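You operate a simulated robot arm through the tools that you are given. There is no shell and no other tool.

You are at the controls of a simulated two-armed robot. One attempt, no reset.

TASK
Test the green motor in the clamp and sort it by its speed.
Fine: clamp it, press test, hands off till the meter reads; open the clamp; 50 rpm or more on the green pad, less on the red pad. Set down upright: what you pick out.

Only the result counts: the job must be done as asked and must still hold three seconds after the hand-in. Knocking over, shifting, dropping, spilling or breaking anything else fails it.

THE ROBOT
Two 6-joint arms with fingered hands on one trunk that stands fixed in place. Base frame: the origin is at the foot of the trunk, x ahead of it, y to its left, z up; the work surface is at about z = 0.78. Lengths are in m, angles in degrees, forces in N, time in s.
The left shoulder is at [0.02, 0.157, 0.829], the right one opposite. With the tool pointing down near the work surface each hand reaches from about 0.36 to 0.84 m from the base axis, measured 20 degrees to its own side. Payload 4.1 kg a hand.
The tool frame of a hand sits at the grasp point between the pads (the TCP): z along the fingers, y along the line on which they close. The tips reach 0.033 m beyond it. The gripper opens to 0.112 m; its body begins 0.039 m behind the TCP. The gripper is a hand of 4 fingers: y runs from the thumb to the fingers, the wrist lies at [-0.016, -0.118, -0.2] in the tool frame, and closing takes about 1.5 s.
Orientation is that of the tool frame in the base frame, as a unit quaternion [w, x, y, z]. With the fingers straight down and the wrist toward the robot, the tool's x, y and z point along [0, 1, 0], [1, 0, 0] and [0, 0, -1] of the base frame.

THE INTERFACE
- The arms move only by the tool drive_tool. It takes "left_commands", "right_commands" or both (then of equal length, played together; a hand with none holds still); each is a list of rows, each a list of 6 numbers: the shift along the tool's x, y, z in m, then the turn, a rotation vector about the tool's x, y, z in rad. In form: [[dx, dy, dz, wx, wy, wz], ...]. A call has 1 to 20 rows; each row shifts and turns the commanded pose from where the row before left it, along the tool's axes as they then stand. "left_claw" and "right_claw" are, for a hand that has rows, the opening, from 0 (shut) to 1 (fully open), set as the call begins (left out, the last holds). Each row takes 0.2 s and may step no farther than 0.05 m and 8.6 degrees from the row before; otherwise, or with a gripper value out of range, the whole call is refused. A pose out of reach is approached as far as the arm can. The call stops where the force on the tool passes 70 N (or 10 N more than at its start, if that is more) or the arm is blocked; 0.2 s more then pass. Each finger travels about 0.072 m/s and halts on what it meets, pressing with about 24 N; the grip force reading is that of the motor and also rises with nothing between the fingers. The clock runs only during rows and for 0.2 s after the last one: add rows that do not move to give the fingers time. It gives the time, the measured TCP pose, the force on the tool (base axes), the opening and the grip force at its end, in the units of the frame above (readings bear some noise), with the torque about the TCP (base axes, N m) and any sound that the robot's microphone picked up.
- Cameras (640 x 400 px; columns grow to the right, rows downward): "scene" is now at [0.0502, -0.0191, 1.4472]; the picture's right is [-0.01, -1.00, 0.00], its down [-0.63, 0.01, -0.78] and it looks along [0.78, -0.01, -0.63] (base axes); focal length 336 px, centre (320, 200). "left" rides on the left gripper at [-0.066, -0.089, -0.13] in its tool frame; the picture's right is [-0.79, -0.29, 0.54], its down [0.55, -0.71, 0.44] and it looks along [0.26, 0.64, 0.72] (tool axes); focal length 247 px, centre (320, 200). "right" rides on the right gripper at [0.066, -0.089, -0.13] in its tool frame; the picture's right is [-0.79, 0.29, -0.54], its down [-0.55, -0.71, 0.44] and it looks along [-0.26, 0.64, 0.72] (tool axes); focal length 247 px, centre (320, 200). There is no depth. A picture from a camera that has moved, and an enlarged one, comes with that camera's place and axes in the base frame and with its lens. The place of the scene camera against the robot may be out by one fixed shift of up to 0.025 m in any direction.
- get_image(camera): a new picture of that camera. It takes no simulated time.
- set_fingers(index, middle, ring, thumb_bend, thumb_turn, hand): sets how far each is bent, from 0 (flat) to 1 (curled in); at 0.3 the hand is open as for a grip, at 0.7 the pads meet at the TCP. One left out holds its place. A second passes; each finger stops where it meets its share of the squeeze, and holds until it gets a number again. A gripper value or a shape takes the hand back. It gives what a move gives, with no picture; readings hold the bend of each and the force on the fingers (four entries, about 0 where the hand has none), thumb and palm. thumb_turn goes from beside the hand (0) to across from the fingers (1), as for a grip.
- hand_shape(shape, hand): the hand has 4 fingers and takes this shape, open, in about a second: jaw (thumb against the fingers, like two jaws); tri (thumb and two fingers); tip (a fingertip pinch); poke (one finger out to press); point (the index stretched); flat (the hand flat); cup (the hand cupped); fist (a fist). The gripper value then closes the fingers along that shape, each until it touches; the sizes above hold for jaw. It gives what a move gives, with no picture.
- aim_head(pan, tilt): turns the head with the scene camera to pan (to the left, within 86 degrees either way) and tilt (down, from -29 to 69), counted from straight ahead of the robot. It gives what a move gives.
- close_up(camera, box): a new picture of the part [left, top, right, bottom] of that camera's present view, enlarged. It takes no simulated time.
- finish_job(): hands the job in; it is judged then, once.

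Nothing tells you positions but the pictures and the camera data. Unless the task says otherwise, let go and move clear before handing in.

The tools are called after "Request:" as a command line: name --argument value ..., lists and objects as JSON in quotes. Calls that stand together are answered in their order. drive_tool: Moves the arms, as the interface text tells. Its arguments: {"type":"object","properties":{"left_commands":{"type":"array"},"left_claw":{"type":"number"},"right_commands":{"type":"array"},"right_claw":{"type":"number"}},"required":[]} The other tools are called the same way: hand_shape (shape, hand) gives the hand a shape; set_fingers (index, middle, ring, thumb_bend, thumb_turn, hand) moves the fingers one by one; aim_head (pan, tilt) turns the head that bears the scene camera; get_image (camera) takes a picture; close_up (camera, box) takes an enlarged picture of a part of a camera's view; finish_job () hands the job in.

At the start:

```text
time_s: 0.0
left_position: [0.5106, 0.2523, 1.1133]
left_orientation: [0.0, 0.707, 0.707, 0.001]
left_force: [-0.3, 0.3, -0.8]
left_wrist_torque: [-0.05, -0.02, 0.0]
left_width: 0.1115
left_finger_force: 0.2
left_shape: jaw
left_bend: [0.3, 0.3, 0.3, 0.3, 0.98]
left_finger forces: [0.0, 0.0, 0.1, 0.1, 0.0, 0.0]
right_position: [0.506, -0.2403, 1.1763]
right_orientation: [0.0, 0.707, 0.707, 0.0]
right_force: [0.0, 0.4, -0.5]
right_wrist_torque: [0.01, 0.02, 0.0]
right_width: 0.1115
right_finger_force: 0.1
right_shape: jaw
right_bend: [0.3, 0.3, 0.3, 0.3, 0.98]
right_finger forces: [0.0, 0.0, 0.1, 0.0, 0.0, 0.0]
head pan, tilt (commanded): [-0.6, 38.8]
```

scene: 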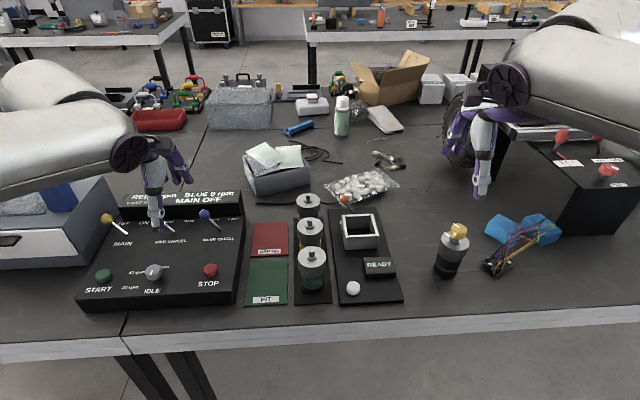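
right: 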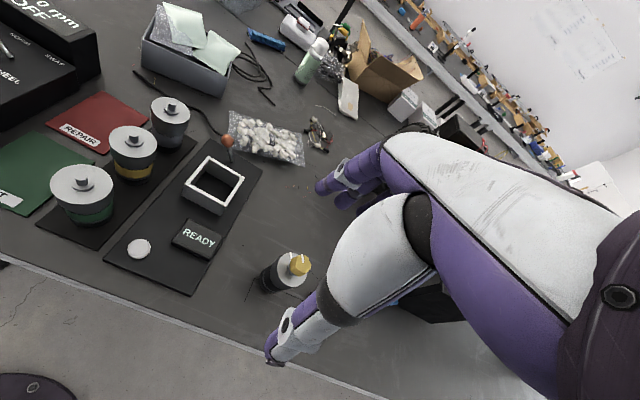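
left: 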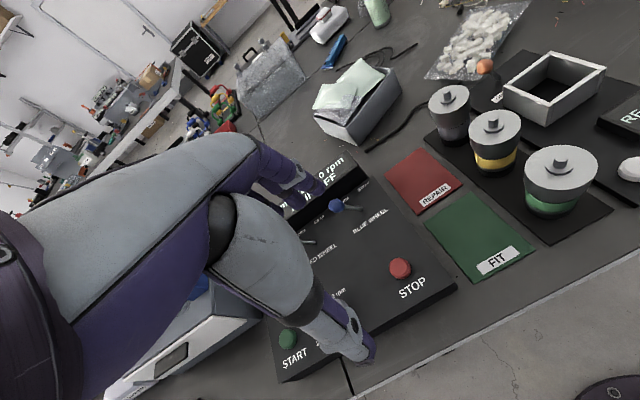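

I see three motors on a black tray (green-banded one nearest), red and green pads to their left, and a test station with a square socket, READY display, a white button and an orange-knobbed lever to the right. I'll look closer before moving.

Request:
close_up --camera "scene" --box '[230, 180, 420, 310]'

Request:
close_up --camera "right" --box '[0, 80, 320, 300]'

Request:
close_up --camera "left" --box '[380, 20, 640, 290]'

Request:
close_up --camera "scene" --box '[70, 180, 250, 310]'

```text
3.08 times, centred on (325, 245) of scene
camera zoom: at [0.0502, -0.0191, 1.4472], right [-0.01, -1.0, 0.0], down [-0.63, 0.01, -0.78], along [0.78, -0.01, -0.63], focal length 1032 px, centre (305, 62)
```

zoom: 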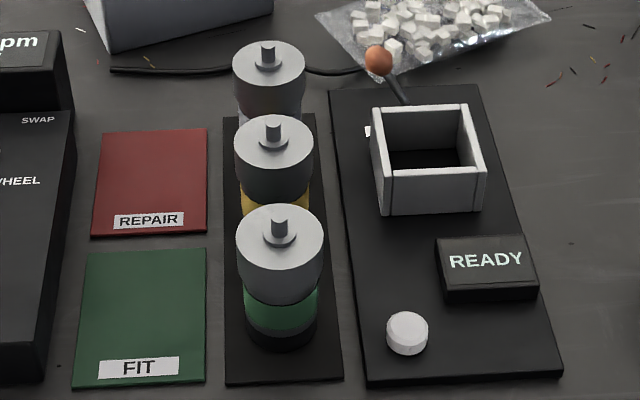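

```text
1.82 times, centred on (160, 190) of right
camera zoom: at [0.4163, -0.1744, 1.3059], right [0.29, -0.79, 0.54], down [-0.71, -0.55, -0.44], along [0.64, -0.26, -0.72], focal length 449 px, centre (611, 218)
```

zoom: 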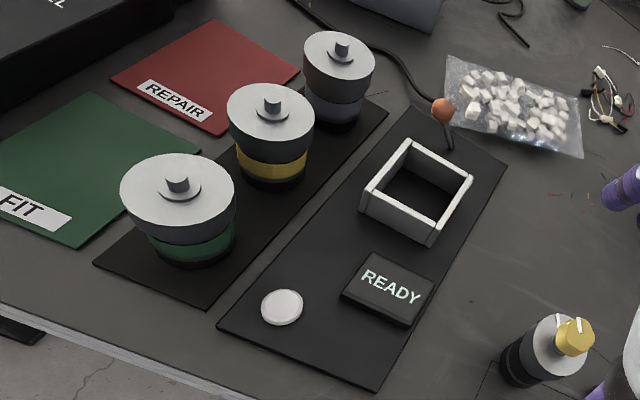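

```text
1.48 times, centred on (510, 155) of left
camera zoom: at [0.4229, 0.1874, 1.2451], right [-0.29, -0.79, -0.54], down [-0.71, 0.55, -0.44], along [0.64, 0.26, -0.72], focal length 366 px, centre (38, 267)
```

zoom: 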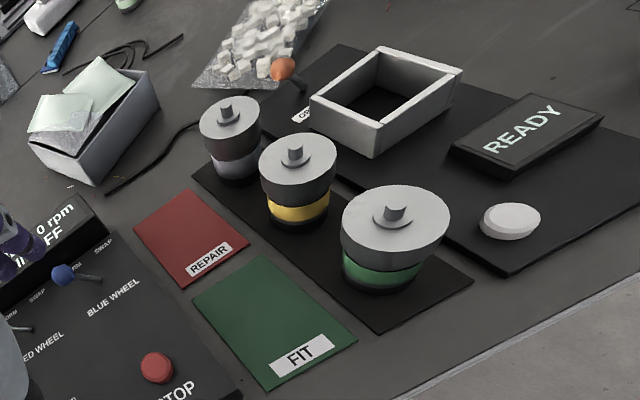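

```text
3.08 times, centred on (160, 245) of scene
camera zoom: at [0.0502, -0.0191, 1.4472], right [-0.01, -1.0, 0.0], down [-0.63, 0.01, -0.78], along [0.78, -0.01, -0.63], focal length 1032 px, centre (812, 62)
```

zoom: 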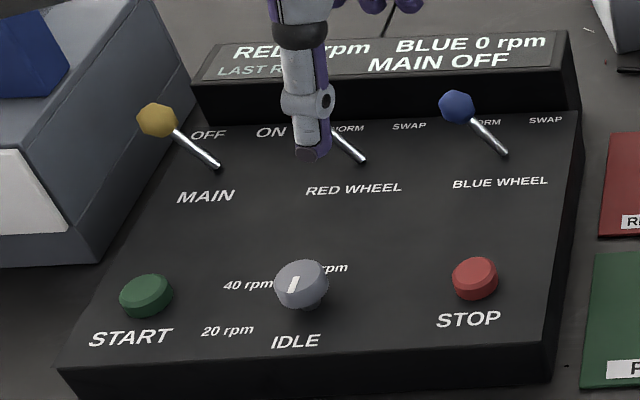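

The motor cap top triangulates to about (0.558, 0.011, 0.886) and the socket top to about (0.70, -0.117, 0.84). I need a closer look at the lever labels and socket before choosing motions.

Request:
close_up --camera "scene" --box '[325, 185, 395, 235]'

Request:
close_up --camera "left" --box '[440, 30, 640, 155]'

Request:
close_up --camera "right" --box '[100, 110, 260, 290]'

```text
8.00 times, centred on (360, 210) of scene
camera zoom: at [0.0502, -0.0191, 1.4472], right [-0.01, -1.0, 0.0], down [-0.63, 0.01, -0.78], along [0.78, -0.01, -0.63], focal length 2684 px, centre (0, 120)
```

zoom: 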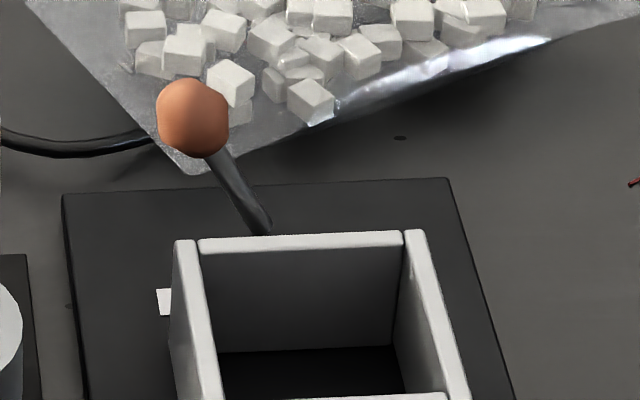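

```text
3.20 times, centred on (540, 92) of left
camera zoom: at [0.4229, 0.1874, 1.2451], right [-0.29, -0.79, -0.54], down [-0.71, 0.55, -0.44], along [0.64, 0.26, -0.72], focal length 790 px, centre (-384, 544)
```

zoom: 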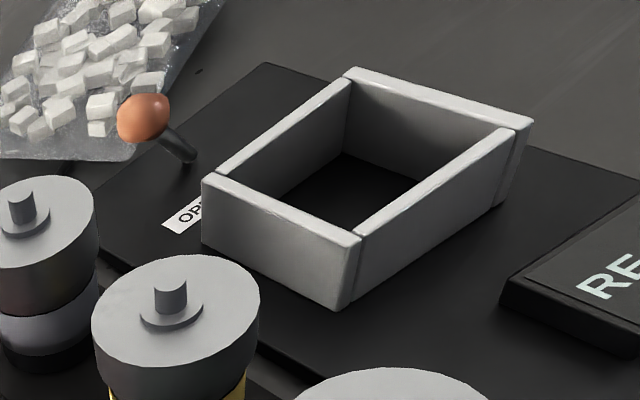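

```text
2.22 times, centred on (180, 200) of right
camera zoom: at [0.4163, -0.1744, 1.3059], right [0.29, -0.79, 0.54], down [-0.71, -0.55, -0.44], along [0.64, -0.26, -0.72], focal length 549 px, centre (631, 200)
```

zoom: 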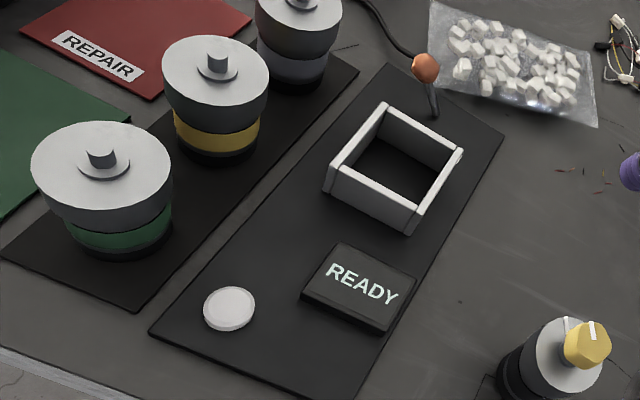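

The lever currently leans left to an "OPEN" label; clamping should mean swinging it to the right. I'll turn the right hand 90° so its fingers close along y (keeping clear of the yellow motor) and then look from its camera.

Request:
drive_tool --right_commands '[[0, 0, 0, 0, 0, -0.1428], [0, 0, 0, 0, 0, -0.1428], [0, 0, 0, 0, 0, -0.1428], [0, 0, 0, 0, 0, -0.1428], [0, 0, 0, 0, 0, -0.1428], [0, 0, 0, 0, 0, -0.1428], [0, 0, 0, 0, 0, -0.1428], [0, 0, 0, 0, 0, -0.1428], [0, 0, 0, 0, 0, -0.1428], [0, 0, 0, 0, 0, -0.1428], [0, 0, 0, 0, 0, -0.1428]]'

Request:
get_image --camera "right"

Request:
get_image --camera "scene"

```text
time_s: 2.4
left_position: [0.5109, 0.2522, 1.1119]
left_orientation: [0.001, 0.708, 0.707, 0.0]
left_force: [-0.8, -0.7, 0.8]
left_wrist_torque: [0.01, 0.0, -0.01]
left_width: 0.1117
left_finger_force: 0.0
left_shape: jaw
left_bend: [0.3, 0.3, 0.3, 0.3, 0.98]
left_finger forces: [0.0, 0.0, 0.0, 0.0, 0.1, 0.1]
right_position: [0.505, -0.2394, 1.1733]
right_orientation: [0.001, 0.0, 1.0, 0.0]
right_force: [-0.7, 0.2, -0.3]
right_wrist_torque: [0.02, 0.03, -0.02]
right_width: 0.1118
right_finger_force: 0.2
right_shape: jaw
right_bend: [0.3, 0.3, 0.3, 0.3, 0.98]
right_finger forces: [0.1, 0.0, 0.1, 0.0, 0.0, 0.0]
right hand out of reach, approached as far as the arm can: row 11
head pan, tilt (commanded): [-0.6, 38.8]
```

```text
taken
camera right: at [0.4369, -0.3288, 1.3033], right [0.79, 0.29, 0.54], down [0.55, -0.71, -0.43], along [0.26, 0.64, -0.72], focal length 247 px, centre (320, 200)
```

right: 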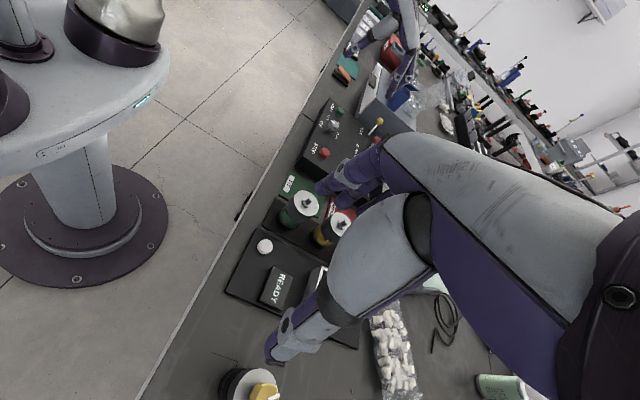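

```text
taken
camera scene: at [0.0501, -0.0192, 1.4472], right [-0.01, -1.0, 0.0], down [-0.63, 0.01, -0.78], along [0.78, -0.01, -0.63], focal length 336 px, centre (320, 200)
```

scene: 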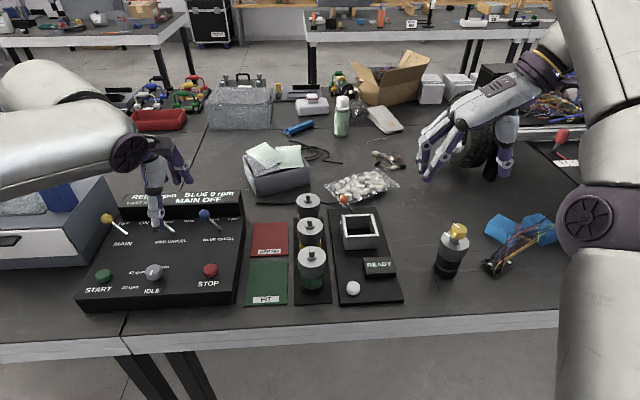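

The right hand is turned and clear. I'll shift the left hand slightly right/back so its camera gets a better view of the socket, lever, and pads for accurate positions.

Request:
drive_tool --left_commands '[[-0.0375, -0.015, -0.01, 0, 0, 0], [-0.0375, -0.015, -0.01, 0, 0, 0], [-0.0375, -0.015, -0.01, 0, 0, 0], [-0.0375, -0.015, -0.01, 0, 0, 0], [0, 0, 0, 0, 0, 0]]'

Request:
get_image --camera "left"

```text
time_s: 3.6
left_position: [0.4503, 0.1013, 1.1545]
left_orientation: [0.0, 0.707, 0.707, 0.0]
left_force: [0.6, 0.2, -0.1]
left_wrist_torque: [0.01, 0.02, -0.02]
left_width: 0.1118
left_finger_force: 0.1
left_shape: jaw
left_bend: [0.3, 0.3, 0.3, 0.3, 0.98]
left_finger forces: [0.0, 0.1, 0.1, 0.0, 0.0, 0.0]
right_position: [0.5036, -0.2393, 1.173]
right_orientation: [0.001, 0.001, 1.0, 0.0]
right_force: [-0.3, -0.7, -0.4]
right_wrist_torque: [0.0, 0.0, 0.02]
right_width: 0.1115
right_finger_force: 0.1
right_shape: jaw
right_bend: [0.3, 0.3, 0.3, 0.3, 0.98]
right_finger forces: [0.1, 0.0, 0.1, 0.0, 0.0, 0.0]
head pan, tilt (commanded): [-0.6, 38.8]
```

```text
taken
camera left: at [0.3622, 0.0367, 1.2861], right [-0.29, -0.79, -0.54], down [-0.71, 0.55, -0.44], along [0.64, 0.26, -0.72], focal length 247 px, centre (320, 200)
```

left: 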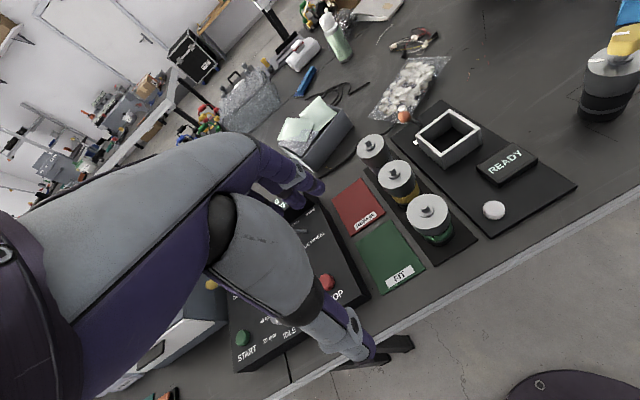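

Request:
close_up --camera "left" --box '[380, 90, 580, 240]'

Request:
close_up --camera "left" --box '[320, 120, 480, 300]'

Request:
close_up --camera "left" --box '[380, 90, 490, 170]'

```text
2.67 times, centred on (480, 165) of left
camera zoom: at [0.3622, 0.0367, 1.2861], right [-0.29, -0.79, -0.54], down [-0.71, 0.55, -0.44], along [0.64, 0.26, -0.72], focal length 659 px, centre (-107, 293)
```

zoom: 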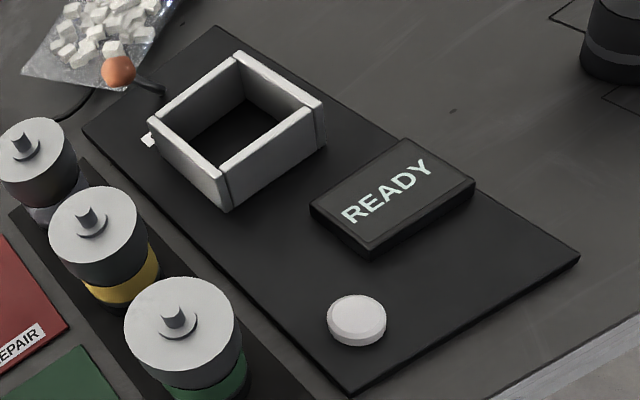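

```text
2.22 times, centred on (400, 210) of left
camera zoom: at [0.3622, 0.0367, 1.2861], right [-0.29, -0.79, -0.54], down [-0.71, 0.55, -0.44], along [0.64, 0.26, -0.72], focal length 549 px, centre (142, 178)
```

zoom: 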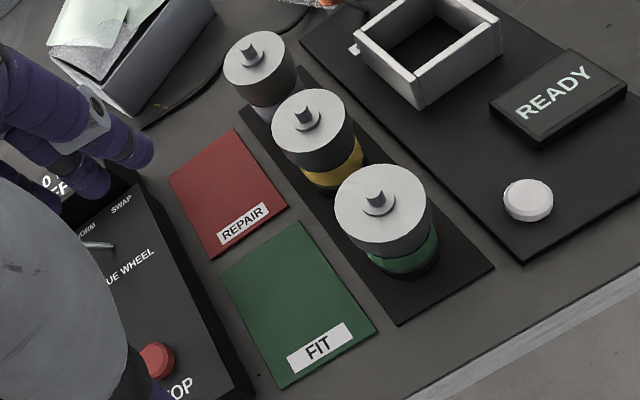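

```text
5.00 times, centred on (435, 130) of left
camera zoom: at [0.3622, 0.0367, 1.2861], right [-0.29, -0.79, -0.54], down [-0.71, 0.55, -0.44], along [0.64, 0.26, -0.72], focal length 1235 px, centre (-255, 550)
```

zoom: 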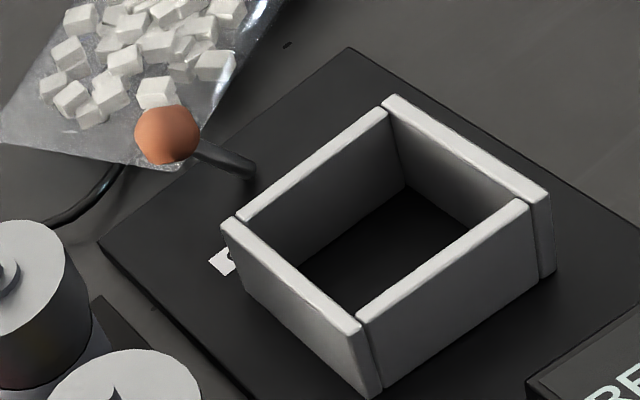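

Estimates: green motor (0.557, 0.012, cap top 0.886), socket centre (0.707, -0.116, rim 0.84), lever knob (0.812, -0.078, 0.849), button (0.541, -0.085, 0.806), FIT pad (0.57, 0.12), REPAIR pad (0.718, 0.129). I'll retreat the left hand a bit and bring the right hand over the green motor.

Request:
drive_tool --left_commands '[[0.035, 0, 0, 0, 0, 0], [0.035, 0, 0, 0, 0, 0], [0.035, 0, 0, 0, 0, 0], [0.035, 0, 0, 0, 0, 0], [0, 0, 0, 0, 0, 0], [0, 0, 0, 0, 0, 0], [0, 0, 0, 0, 0, 0], [0, 0, 0, 0, 0, 0], [0, 0, 0, 0, 0, 0]]' --right_commands '[[-0.0066, 0.0314, 0.0191, 0, 0, 0], [-0.0066, 0.0314, 0.0191, 0, 0, 0], [-0.0066, 0.0314, 0.0191, 0, 0, 0], [-0.0066, 0.0314, 0.0191, 0, 0, 0], [-0.0066, 0.0314, 0.0191, 0, 0, 0], [-0.0066, 0.0314, 0.0191, 0, 0, 0], [-0.0066, 0.0314, 0.0191, 0, 0, 0], [-0.0066, 0.0314, 0.0191, 0, 0, 0], [0, 0, 0, 0, 0, 0]]'

Request:
get_image --camera "scene"

Request:
get_image --camera "left"

Request:
get_image --camera "right"

```text
time_s: 5.6
left_position: [0.4518, 0.2416, 1.1525]
left_orientation: [0.0, 0.707, 0.707, 0.0]
left_force: [0.4, -0.1, 0.7]
left_wrist_torque: [0.0, 0.02, 0.01]
left_width: 0.1114
left_finger_force: 0.0
left_shape: jaw
left_bend: [0.3, 0.3, 0.3, 0.3, 0.98]
left_finger forces: [0.0, 0.0, 0.1, 0.0, 0.0, 0.1]
right_position: [0.5573, 0.0121, 1.0219]
right_orientation: [0.0, 0.001, 1.0, 0.0]
right_force: [0.4, -0.7, 0.5]
right_wrist_torque: [-0.02, 0.05, -0.01]
right_width: 0.1118
right_finger_force: 0.0
right_shape: jaw
right_bend: [0.3, 0.3, 0.3, 0.3, 0.98]
right_finger forces: [0.1, 0.1, 0.0, 0.1, 0.0, 0.1]
head pan, tilt (commanded): [-0.6, 38.8]
```

```text
taken
camera scene: at [0.0501, -0.0192, 1.4472], right [-0.01, -1.0, 0.0], down [-0.63, 0.01, -0.78], along [0.78, -0.01, -0.63], focal length 336 px, centre (320, 200)
```

scene: 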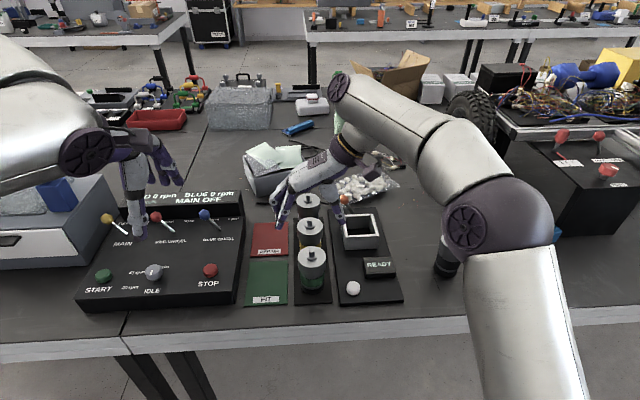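

```text
taken
camera left: at [0.3632, 0.1774, 1.2851], right [-0.29, -0.79, -0.54], down [-0.71, 0.55, -0.44], along [0.64, 0.26, -0.72], focal length 247 px, centre (320, 200)
```

left: 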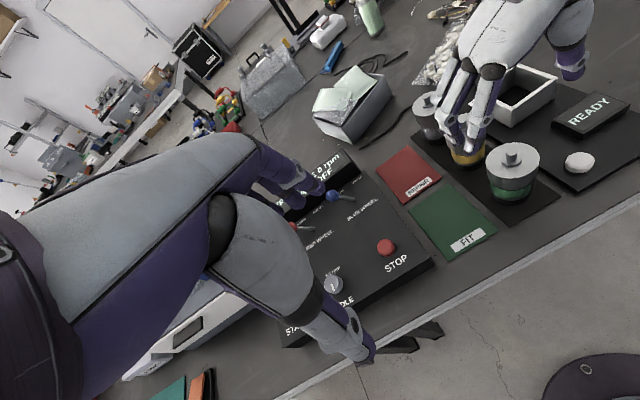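

```text
taken
camera right: at [0.4901, -0.0769, 1.1512], right [0.79, 0.29, 0.54], down [0.55, -0.71, -0.44], along [0.26, 0.64, -0.72], focal length 247 px, centre (320, 200)
```

right: 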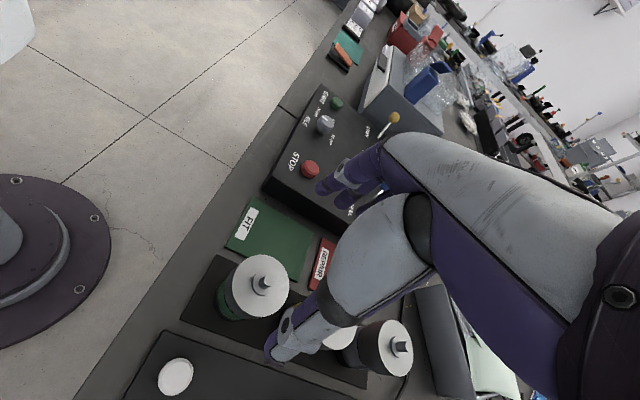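

The right hand is hovering at (0.557, 0.012, 1.022). Let me zoom to confirm the fingers straddle the green motor, not the yellow one.

Request:
close_up --camera "scene" --box '[240, 130, 400, 310]'

Request:
close_up --camera "left" --box '[380, 0, 640, 230]'

Request:
close_up --camera "right" --box '[160, 180, 440, 400]'

```text
2.22 times, centred on (320, 220) of scene
camera zoom: at [0.0501, -0.0192, 1.4472], right [-0.01, -1.0, 0.0], down [-0.63, 0.01, -0.78], along [0.78, -0.01, -0.63], focal length 746 px, centre (320, 156)
```

zoom: 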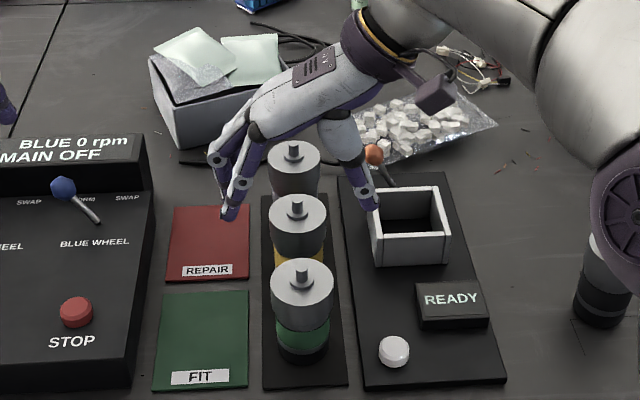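

```text
1.74 times, centred on (510, 115) of left
camera zoom: at [0.3632, 0.1774, 1.2851], right [-0.29, -0.79, -0.54], down [-0.71, 0.55, -0.44], along [0.64, 0.26, -0.72], focal length 430 px, centre (-10, 348)
```

zoom: 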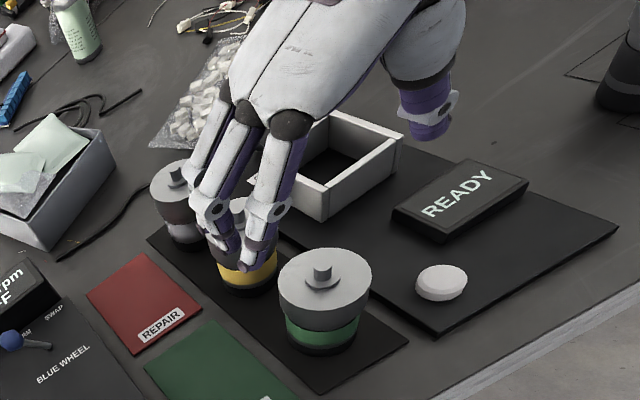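

```text
1.82 times, centred on (300, 290) of right
camera zoom: at [0.4901, -0.0769, 1.1512], right [0.79, 0.29, 0.54], down [0.55, -0.71, -0.44], along [0.26, 0.64, -0.72], focal length 449 px, centre (356, 36)
```

zoom: 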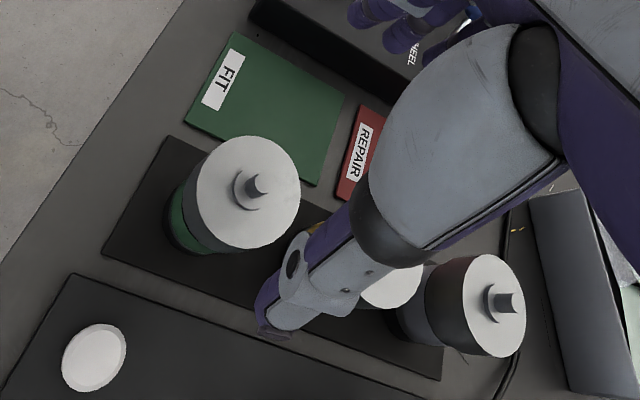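

The hand's fingers are centred over the green motor in y and x. I'll descend to just above the cap and check again.

Request:
drive_tool --right_commands '[[0, 0, 0.031, 0, 0, 0], [0, 0, 0.031, 0, 0, 0], [0, 0, 0.028, 0, 0, 0], [0, 0, 0, 0, 0, 0]]'

Request:
close_up --camera "scene" --box '[240, 170, 400, 310]'

Request:
close_up --camera "left" --box '[400, 60, 600, 230]'

Request:
get_image --camera "right"

```text
time_s: 6.6
left_position: [0.4524, 0.2415, 1.1524]
left_orientation: [0.0, 0.707, 0.708, 0.0]
left_force: [0.4, -0.3, -0.5]
left_wrist_torque: [-0.03, 0.0, 0.02]
left_width: 0.1118
left_finger_force: 0.0
left_shape: jaw
left_bend: [0.3, 0.3, 0.3, 0.3, 0.98]
left_finger forces: [0.0, 0.0, 0.1, 0.0, 0.0, 0.1]
right_position: [0.5587, 0.0115, 0.9317]
right_orientation: [0.001, 0.0, 1.0, 0.0]
right_force: [0.2, 0.0, -0.2]
right_wrist_torque: [-0.02, 0.03, 0.01]
right_width: 0.1116
right_finger_force: 0.0
right_shape: jaw
right_bend: [0.3, 0.3, 0.3, 0.3, 0.98]
right_finger forces: [0.0, 0.0, 0.0, 0.0, 0.0, 0.0]
head pan, tilt (commanded): [-0.6, 38.8]
```

```text
2.86 times, centred on (320, 240) of scene
camera zoom: at [0.0502, -0.0191, 1.4472], right [-0.01, -1.0, 0.0], down [-0.63, 0.01, -0.78], along [0.78, -0.01, -0.63], focal length 958 px, centre (320, 86)
```

zoom: 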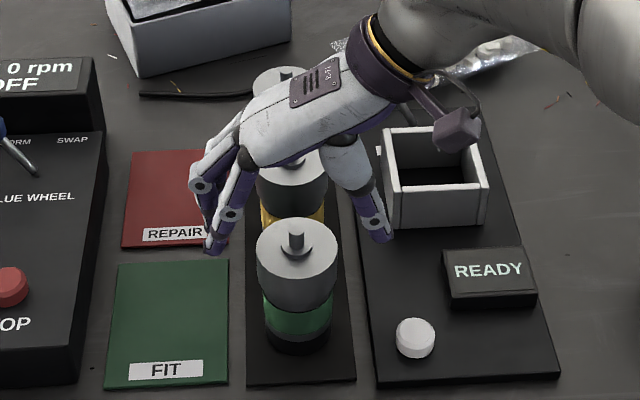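

```text
2.35 times, centred on (500, 145) of left
camera zoom: at [0.3632, 0.1774, 1.2851], right [-0.29, -0.79, -0.54], down [-0.71, 0.55, -0.44], along [0.64, 0.26, -0.72], focal length 581 px, centre (-104, 329)
```

zoom: 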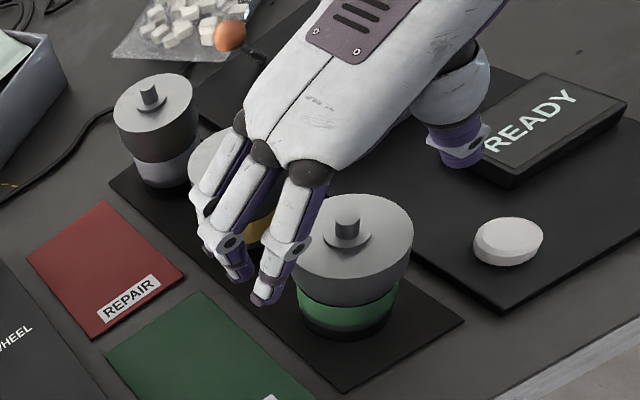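

```text
taken
camera right: at [0.4911, -0.0782, 1.0613], right [0.79, 0.29, 0.54], down [0.55, -0.71, -0.44], along [0.26, 0.64, -0.72], focal length 247 px, centre (320, 200)
```

right: 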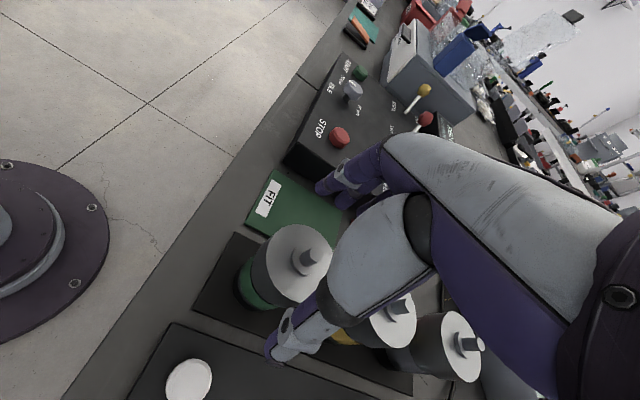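

Midpoint between thumb and middle finger lines up with the motor's shaft. I'll descend to TCP z ≈ 0.885 (so the fingertips stay above the socket rim later) and close.

Request:
drive_tool --right_commands '[[0, 0, 0.024, 0, 0, 0], [0, 0, 0.023, 0, 0, 0], [0, 0, 0, 0, 0, 0]]'

Request:
close_up --camera "scene" --box '[240, 170, 400, 310]'

Request:
close_up --camera "left" --box '[400, 60, 600, 230]'

```text
time_s: 7.4
left_position: [0.4511, 0.2432, 1.154]
left_orientation: [0.0, 0.707, 0.707, 0.0]
left_force: [-0.6, 0.4, -0.5]
left_wrist_torque: [-0.01, 0.0, 0.0]
left_width: 0.1117
left_finger_force: 0.0
left_shape: jaw
left_bend: [0.3, 0.3, 0.3, 0.3, 0.98]
left_finger forces: [0.1, 0.1, 0.1, 0.0, 0.0, 0.0]
right_position: [0.5581, 0.0115, 0.8854]
right_orientation: [0.0, -0.001, 1.0, 0.0]
right_force: [0.3, 1.1, 1.2]
right_wrist_torque: [-0.02, 0.02, 0.01]
right_width: 0.1115
right_finger_force: 0.0
right_shape: jaw
right_bend: [0.3, 0.3, 0.3, 0.3, 0.98]
right_finger forces: [0.1, 0.0, 0.0, 0.1, 0.0, 0.0]
head pan, tilt (commanded): [-0.6, 38.8]
```

```text
2.86 times, centred on (320, 240) of scene
camera zoom: at [0.0502, -0.0191, 1.4472], right [-0.01, -1.0, 0.0], down [-0.63, 0.01, -0.78], along [0.78, -0.01, -0.63], focal length 958 px, centre (320, 86)
```

zoom: 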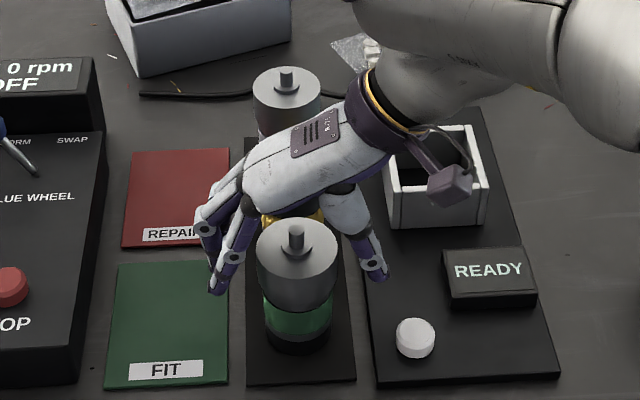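

```text
2.35 times, centred on (500, 145) of left
camera zoom: at [0.3632, 0.1774, 1.2851], right [-0.29, -0.79, -0.54], down [-0.71, 0.55, -0.44], along [0.64, 0.26, -0.72], focal length 581 px, centre (-104, 329)
```

zoom: 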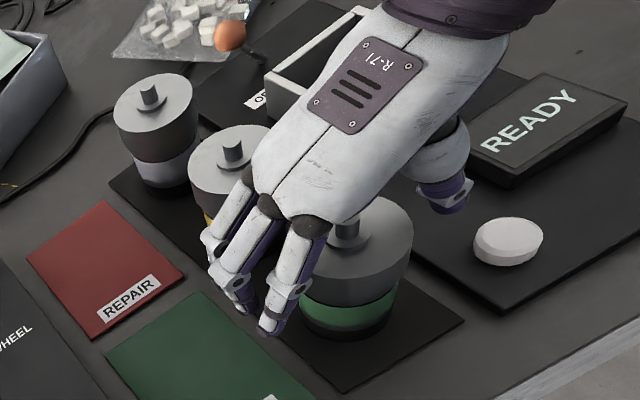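

The fingers straddle the cap. I'll zoom in once more to check the fore-aft centring before closing.

Request:
close_up --camera "left" --box '[460, 110, 560, 210]'

Request:
close_up --camera "scene" --box '[280, 205, 350, 300]'

Request:
close_up --camera "right" --box '[180, 180, 420, 400]'

```text
4.00 times, centred on (510, 160) of left
camera zoom: at [0.3632, 0.1774, 1.2851], right [-0.29, -0.79, -0.54], down [-0.71, 0.55, -0.44], along [0.64, 0.26, -0.72], focal length 988 px, centre (-440, 360)
```

zoom: 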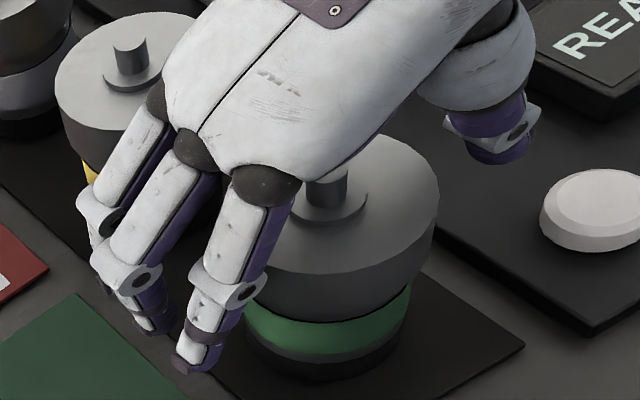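

```text
4.21 times, centred on (315, 252) of scene
camera zoom: at [0.0502, -0.0191, 1.4472], right [-0.01, -1.0, 0.0], down [-0.63, 0.01, -0.78], along [0.78, -0.01, -0.63], focal length 1412 px, centre (341, -21)
```

zoom: 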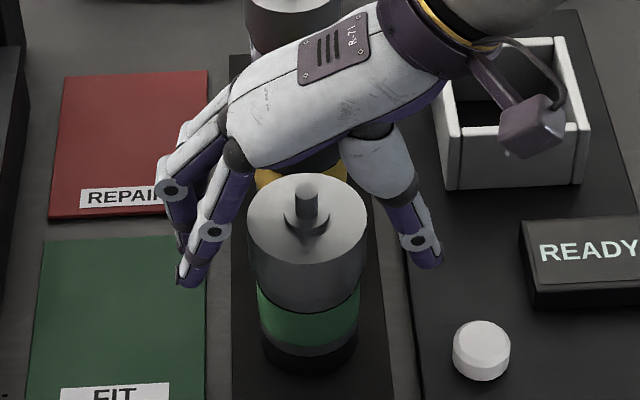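

```text
1.82 times, centred on (300, 290) of right
camera zoom: at [0.4917, -0.078, 1.0141], right [0.79, 0.29, 0.54], down [0.55, -0.71, -0.44], along [0.26, 0.64, -0.72], focal length 449 px, centre (356, 36)
```

zoom: 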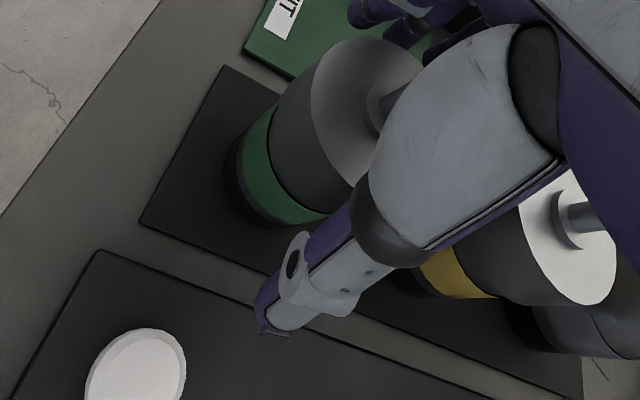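

Thumb (x≈0.557) sits opposite the gap between index (0.547) and middle (0.569), so the grip is centred on the motor. Closing now.

Request:
drive_tool --right_commands '[[0, 0, 0, 0, 0, 0], [0, 0, 0, 0, 0, 0], [0, 0, 0, 0, 0, 0], [0, 0, 0, 0, 0, 0], [0, 0, 0, 0, 0, 0], [0, 0, 0, 0, 0, 0], [0, 0, 0, 0, 0, 0], [0, 0, 0, 0, 0, 0], [0, 0, 0, 0, 0, 0]]' --right_claw 0

Request:
close_up --camera "left" --box '[460, 110, 560, 210]'

Request:
close_up --camera "scene" --box '[280, 205, 350, 300]'

Request:
close_up --camera "right" --box '[180, 180, 420, 400]'

```text
time_s: 9.4
left_position: [0.4514, 0.2423, 1.1531]
left_orientation: [0.001, 0.707, 0.707, 0.0]
left_force: [0.2, -1.2, 0.0]
left_wrist_torque: [-0.01, 0.01, 0.02]
left_width: 0.1116
left_finger_force: 0.1
left_shape: jaw
left_bend: [0.3, 0.3, 0.3, 0.3, 0.98]
left_finger forces: [0.0, 0.0, 0.1, 0.1, 0.0, 0.1]
right_position: [0.5582, 0.0113, 0.8849]
right_orientation: [0.001, 0.0, 1.0, 0.001]
right_force: [-1.8, -3.6, 0.4]
right_wrist_torque: [-0.11, 0.04, 0.02]
right_width: 0.0556
right_finger_force: 23.8
right_shape: jaw
right_bend: [0.76, 0.44, 0.46, 0.7, 1.0]
right_finger forces: [12.3, 7.1, 0.0, 0.0, 21.4, 0.1]
head pan, tilt (commanded): [-0.6, 38.8]
```

```text
4.00 times, centred on (510, 160) of left
camera zoom: at [0.3632, 0.1774, 1.2851], right [-0.29, -0.79, -0.54], down [-0.71, 0.55, -0.44], along [0.64, 0.26, -0.72], focal length 988 px, centre (-440, 360)
```

zoom: 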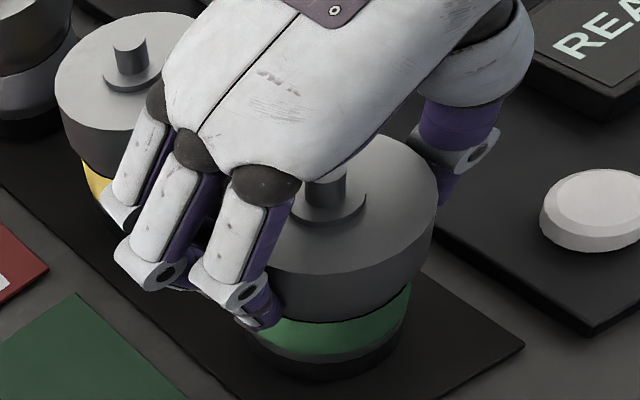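

```text
4.21 times, centred on (315, 252) of scene
camera zoom: at [0.0502, -0.0192, 1.4472], right [-0.01, -1.0, 0.0], down [-0.63, 0.01, -0.78], along [0.78, -0.01, -0.63], focal length 1412 px, centre (341, -21)
```

zoom: 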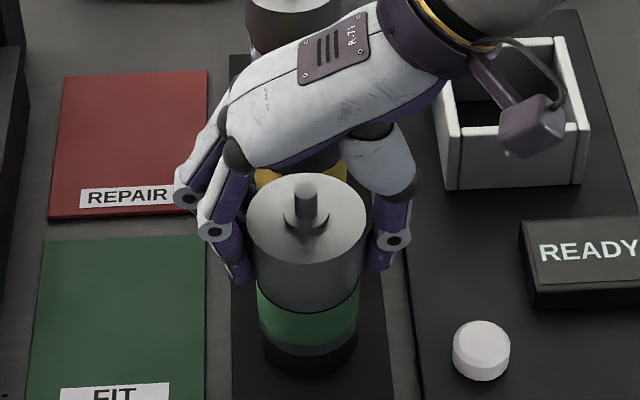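

```text
1.82 times, centred on (300, 290) of right
camera zoom: at [0.4918, -0.0779, 1.0143], right [0.79, 0.29, 0.54], down [0.55, -0.71, -0.44], along [0.26, 0.64, -0.72], focal length 449 px, centre (356, 36)
```

zoom: 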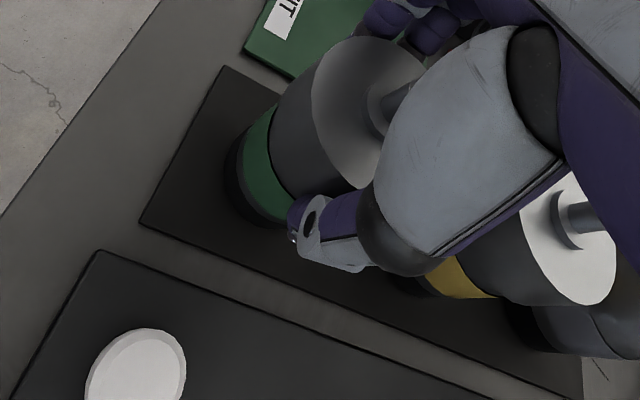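

The grip reads 24 N with thumb and two fingers loaded, and the motor didn't shift. I'll lift a small amount and check that it hangs straight.

Request:
drive_tool --right_commands '[[0, 0, -0.007, 0, 0, 0], [0, 0, -0.008, 0, 0, 0], [0, 0, 0, 0, 0, 0], [0, 0, 0, 0, 0, 0]]'

Request:
close_up --camera "left" --box '[460, 110, 560, 210]'

Request:
close_up --camera "scene" --box '[280, 205, 350, 300]'

Request:
close_up --camera "right" --box '[180, 180, 420, 400]'

```text
time_s: 10.4
left_position: [0.4516, 0.2421, 1.1525]
left_orientation: [0.001, 0.707, 0.707, 0.0]
left_force: [0.1, 0.0, 0.0]
left_wrist_torque: [0.0, 0.01, 0.0]
left_width: 0.1117
left_finger_force: 0.0
left_shape: jaw
left_bend: [0.3, 0.3, 0.3, 0.3, 0.98]
left_finger forces: [0.0, 0.0, 0.0, 0.1, 0.0, 0.0]
right_position: [0.5568, 0.0131, 0.9003]
right_orientation: [0.0, 0.0, 1.0, -0.001]
right_force: [0.3, -1.0, -8.5]
right_wrist_torque: [-0.05, 0.03, -0.02]
right_width: 0.0554
right_finger_force: 24.3
right_shape: jaw
right_bend: [0.76, 0.44, 0.46, 0.7, 1.0]
right_finger forces: [13.5, 7.6, 0.0, 0.1, 20.5, 0.0]
head pan, tilt (commanded): [-0.6, 38.8]
```

```text
4.00 times, centred on (510, 160) of left
camera zoom: at [0.3634, 0.1775, 1.285], right [-0.29, -0.79, -0.54], down [-0.71, 0.55, -0.44], along [0.64, 0.26, -0.72], focal length 988 px, centre (-440, 360)
```

zoom: 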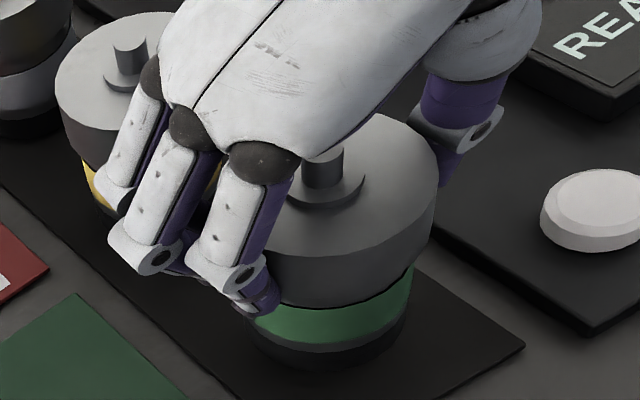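

```text
4.21 times, centred on (315, 252) of scene
camera zoom: at [0.0504, -0.0191, 1.4472], right [-0.01, -1.0, 0.0], down [-0.63, 0.01, -0.78], along [0.78, -0.01, -0.63], focal length 1412 px, centre (341, -21)
```

zoom: 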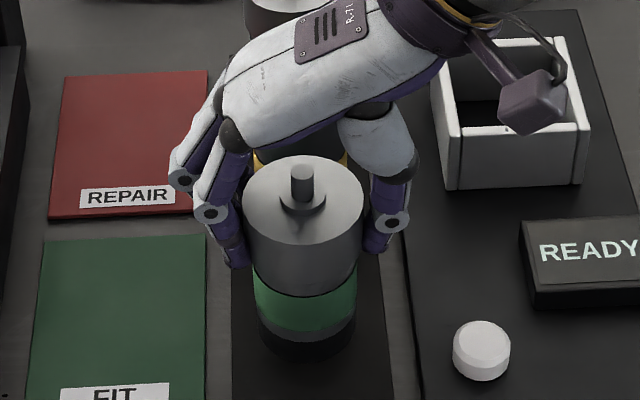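

```text
1.82 times, centred on (300, 290) of right
camera zoom: at [0.4909, -0.0768, 1.0291], right [0.79, 0.29, 0.54], down [0.55, -0.71, -0.44], along [0.26, 0.64, -0.72], focal length 449 px, centre (356, 36)
```

zoom: 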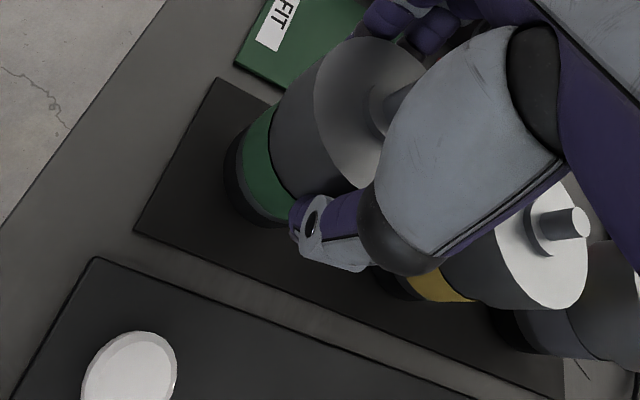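

The motor lifts cleanly and stays upright (about 0.85 kg). Now I'll raise it, move right, then forward over the socket.

Request:
drive_tool --right_commands '[[0, 0, -0.02, 0, 0, 0], [0, 0, -0.025, 0, 0, 0], [0, 0, -0.03, 0, 0, 0], [0, -0.0183, 0, 0, 0, 0], [0, -0.0183, 0, 0, 0, 0], [0, -0.0183, 0, 0, 0, 0], [0, -0.0183, 0, 0, 0, 0], [0, -0.0183, 0, 0, 0, 0], [0, -0.0183, 0, 0, 0, 0], [0, -0.0183, 0, 0, 0, 0], [-0.0188, 0, 0, 0, 0, 0], [-0.0188, 0, 0, 0, 0, 0], [-0.0188, 0, 0, 0, 0, 0], [-0.0188, 0, 0, 0, 0, 0], [-0.0188, 0, 0, 0, 0, 0], [-0.0188, 0, 0, 0, 0, 0], [-0.0188, 0, 0, 0, 0, 0], [-0.0188, 0, 0, 0, 0, 0], [0, 0, 0, 0, 0, 0], [0, 0, 0, 0, 0, 0]]'

Request:
get_image --camera "scene"

Request:
get_image --camera "left"

Request:
get_image --camera "right"

```text
time_s: 14.6
left_position: [0.4533, 0.2424, 1.1523]
left_orientation: [-0.001, 0.707, 0.707, 0.0]
left_force: [-0.4, -0.7, -0.1]
left_wrist_torque: [-0.03, -0.01, 0.01]
left_width: 0.1114
left_finger_force: 0.0
left_shape: jaw
left_bend: [0.3, 0.3, 0.3, 0.3, 0.98]
left_finger forces: [0.0, 0.0, 0.0, 0.0, 0.0, 0.1]
right_position: [0.6359, -0.1232, 0.9559]
right_orientation: [0.0, 0.0, 1.0, 0.0]
right_force: [0.4, -0.5, -9.3]
right_wrist_torque: [-0.02, 0.0, -0.01]
right_width: 0.0556
right_finger_force: 24.2
right_shape: jaw
right_bend: [0.76, 0.44, 0.46, 0.7, 1.0]
right_finger forces: [13.5, 7.9, 0.0, 0.0, 20.8, 0.0]
right hand out of reach, approached as far as the arm can: row 15, 16, 17, 18
head pan, tilt (commanded): [-0.6, 38.8]
```

```text
taken
camera scene: at [0.0504, -0.0191, 1.4472], right [-0.01, -1.0, 0.0], down [-0.63, 0.01, -0.78], along [0.78, -0.01, -0.63], focal length 336 px, centre (320, 200)
```

scene: 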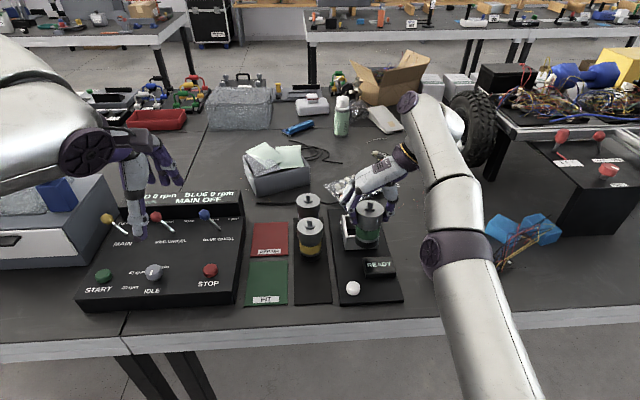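

```text
taken
camera left: at [0.3634, 0.1774, 1.285], right [-0.29, -0.79, -0.54], down [-0.71, 0.55, -0.44], along [0.64, 0.26, -0.72], focal length 247 px, centre (320, 200)
```

left: 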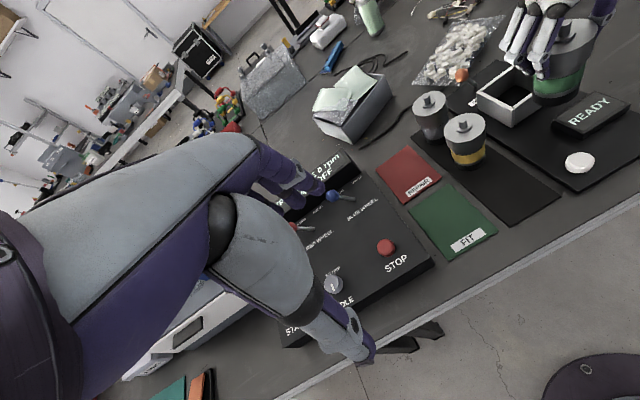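

```text
taken
camera right: at [0.5703, -0.2118, 1.0862], right [0.79, 0.29, 0.54], down [0.55, -0.71, -0.44], along [0.26, 0.64, -0.72], focal length 247 px, centre (320, 200)
```

right: 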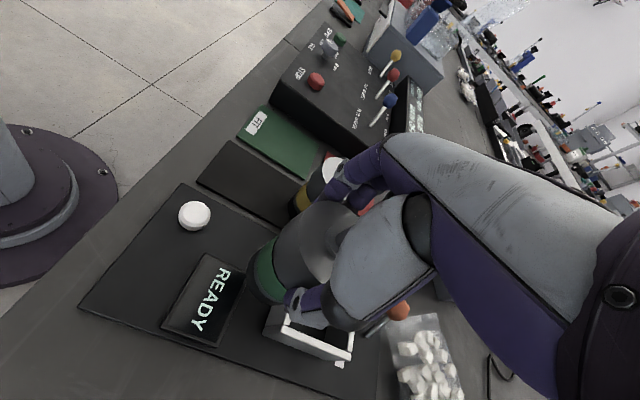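

With the wrist out to the side the arm runs out of reach at x≈0.636. The motor is round, so I'll back off a little and turn the hand back to wrist-toward-robot, which extends the reach.

Request:
drive_tool --right_commands '[[0.025, 0, 0, 0, 0, 0], [0.025, 0, 0, 0, 0, 0], [0.025, 0, 0, 0, 0, 0], [0, 0, 0, 0, 0, 0]]'

```text
time_s: 15.6
left_position: [0.451, 0.2414, 1.1531]
left_orientation: [0.001, 0.707, 0.707, 0.0]
left_force: [-0.1, -0.1, -0.1]
left_wrist_torque: [0.04, 0.02, -0.02]
left_width: 0.1117
left_finger_force: 0.0
left_shape: jaw
left_bend: [0.3, 0.3, 0.3, 0.3, 0.98]
left_finger forces: [0.0, 0.1, 0.0, 0.0, 0.1, 0.0]
right_position: [0.5602, -0.1225, 0.9557]
right_orientation: [0.0, 0.0, 1.0, 0.0]
right_force: [-0.6, 0.2, -8.9]
right_wrist_torque: [0.01, 0.0, -0.02]
right_width: 0.0552
right_finger_force: 24.1
right_shape: jaw
right_bend: [0.76, 0.44, 0.46, 0.7, 1.0]
right_finger forces: [13.2, 8.6, 0.0, 0.0, 20.8, 0.0]
head pan, tilt (commanded): [-0.6, 38.8]
```

The command pose follows the reached pose. Now raise to 0.976 and turn the hand back 90° about the motor's axis.

Request:
drive_tool --right_commands '[[0, 0, -0.02, 0, 0, 0], [0, 0, 0, 0, 0, 0.1309], [0, 0, 0, 0, 0, 0.1309], [0, 0, 0, 0, 0, 0.1309], [0, 0, 0, 0, 0, 0.1309], [0, 0, 0, 0, 0, 0.1309], [0, 0, 0, 0, 0, 0.1309], [0, 0, 0, 0, 0, 0.1309], [0, 0, 0, 0, 0, 0.1309], [0, 0, 0, 0, 0, 0.1309], [0, 0, 0, 0, 0, 0.1309], [0, 0, 0, 0, 0, 0.1309], [0, 0, 0, 0, 0, 0.1309], [0, 0, 0, 0, 0, 0]]'

Request:
get_image --camera "scene"

Request:
get_image --camera "right"

Request:
get_image --camera "left"

```text
time_s: 18.6
left_position: [0.4518, 0.2424, 1.153]
left_orientation: [0.0, 0.708, 0.706, 0.0]
left_force: [0.4, 1.0, 0.4]
left_wrist_torque: [-0.01, 0.01, -0.01]
left_width: 0.1116
left_finger_force: 0.0
left_shape: jaw
left_bend: [0.3, 0.3, 0.3, 0.3, 0.98]
left_finger forces: [0.1, 0.0, 0.0, 0.0, 0.0, 0.1]
right_position: [0.5597, -0.1218, 0.9753]
right_orientation: [-0.001, 0.707, 0.707, 0.0]
right_force: [-0.1, 0.0, -8.9]
right_wrist_torque: [0.05, 0.02, -0.01]
right_width: 0.0552
right_finger_force: 24.0
right_shape: jaw
right_bend: [0.76, 0.44, 0.46, 0.7, 1.0]
right_finger forces: [12.3, 8.5, 0.0, 0.0, 20.1, 0.0]
head pan, tilt (commanded): [-0.6, 38.8]
```

```text
taken
camera scene: at [0.0504, -0.0192, 1.4472], right [-0.01, -1.0, 0.0], down [-0.63, 0.01, -0.78], along [0.78, -0.01, -0.63], focal length 336 px, centre (320, 200)
```

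scene: 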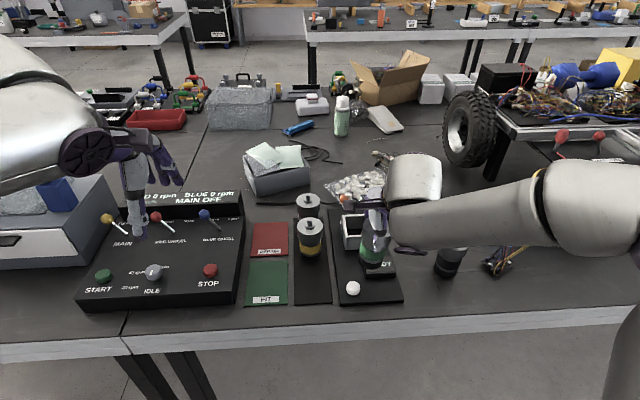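

```text
taken
camera right: at [0.4702, -0.0567, 1.1051], right [0.29, -0.79, 0.54], down [-0.71, -0.55, -0.44], along [0.64, -0.26, -0.72], focal length 247 px, centre (320, 200)
```

right: 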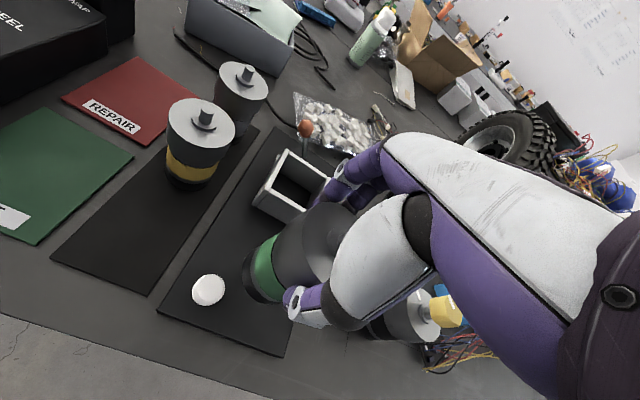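

```text
taken
camera left: at [0.3634, 0.1774, 1.285], right [-0.29, -0.79, -0.54], down [-0.71, 0.55, -0.44], along [0.64, 0.26, -0.72], focal length 247 px, centre (320, 200)
```

left: 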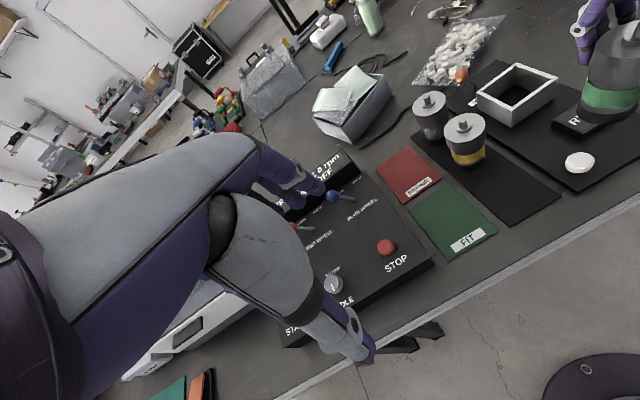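

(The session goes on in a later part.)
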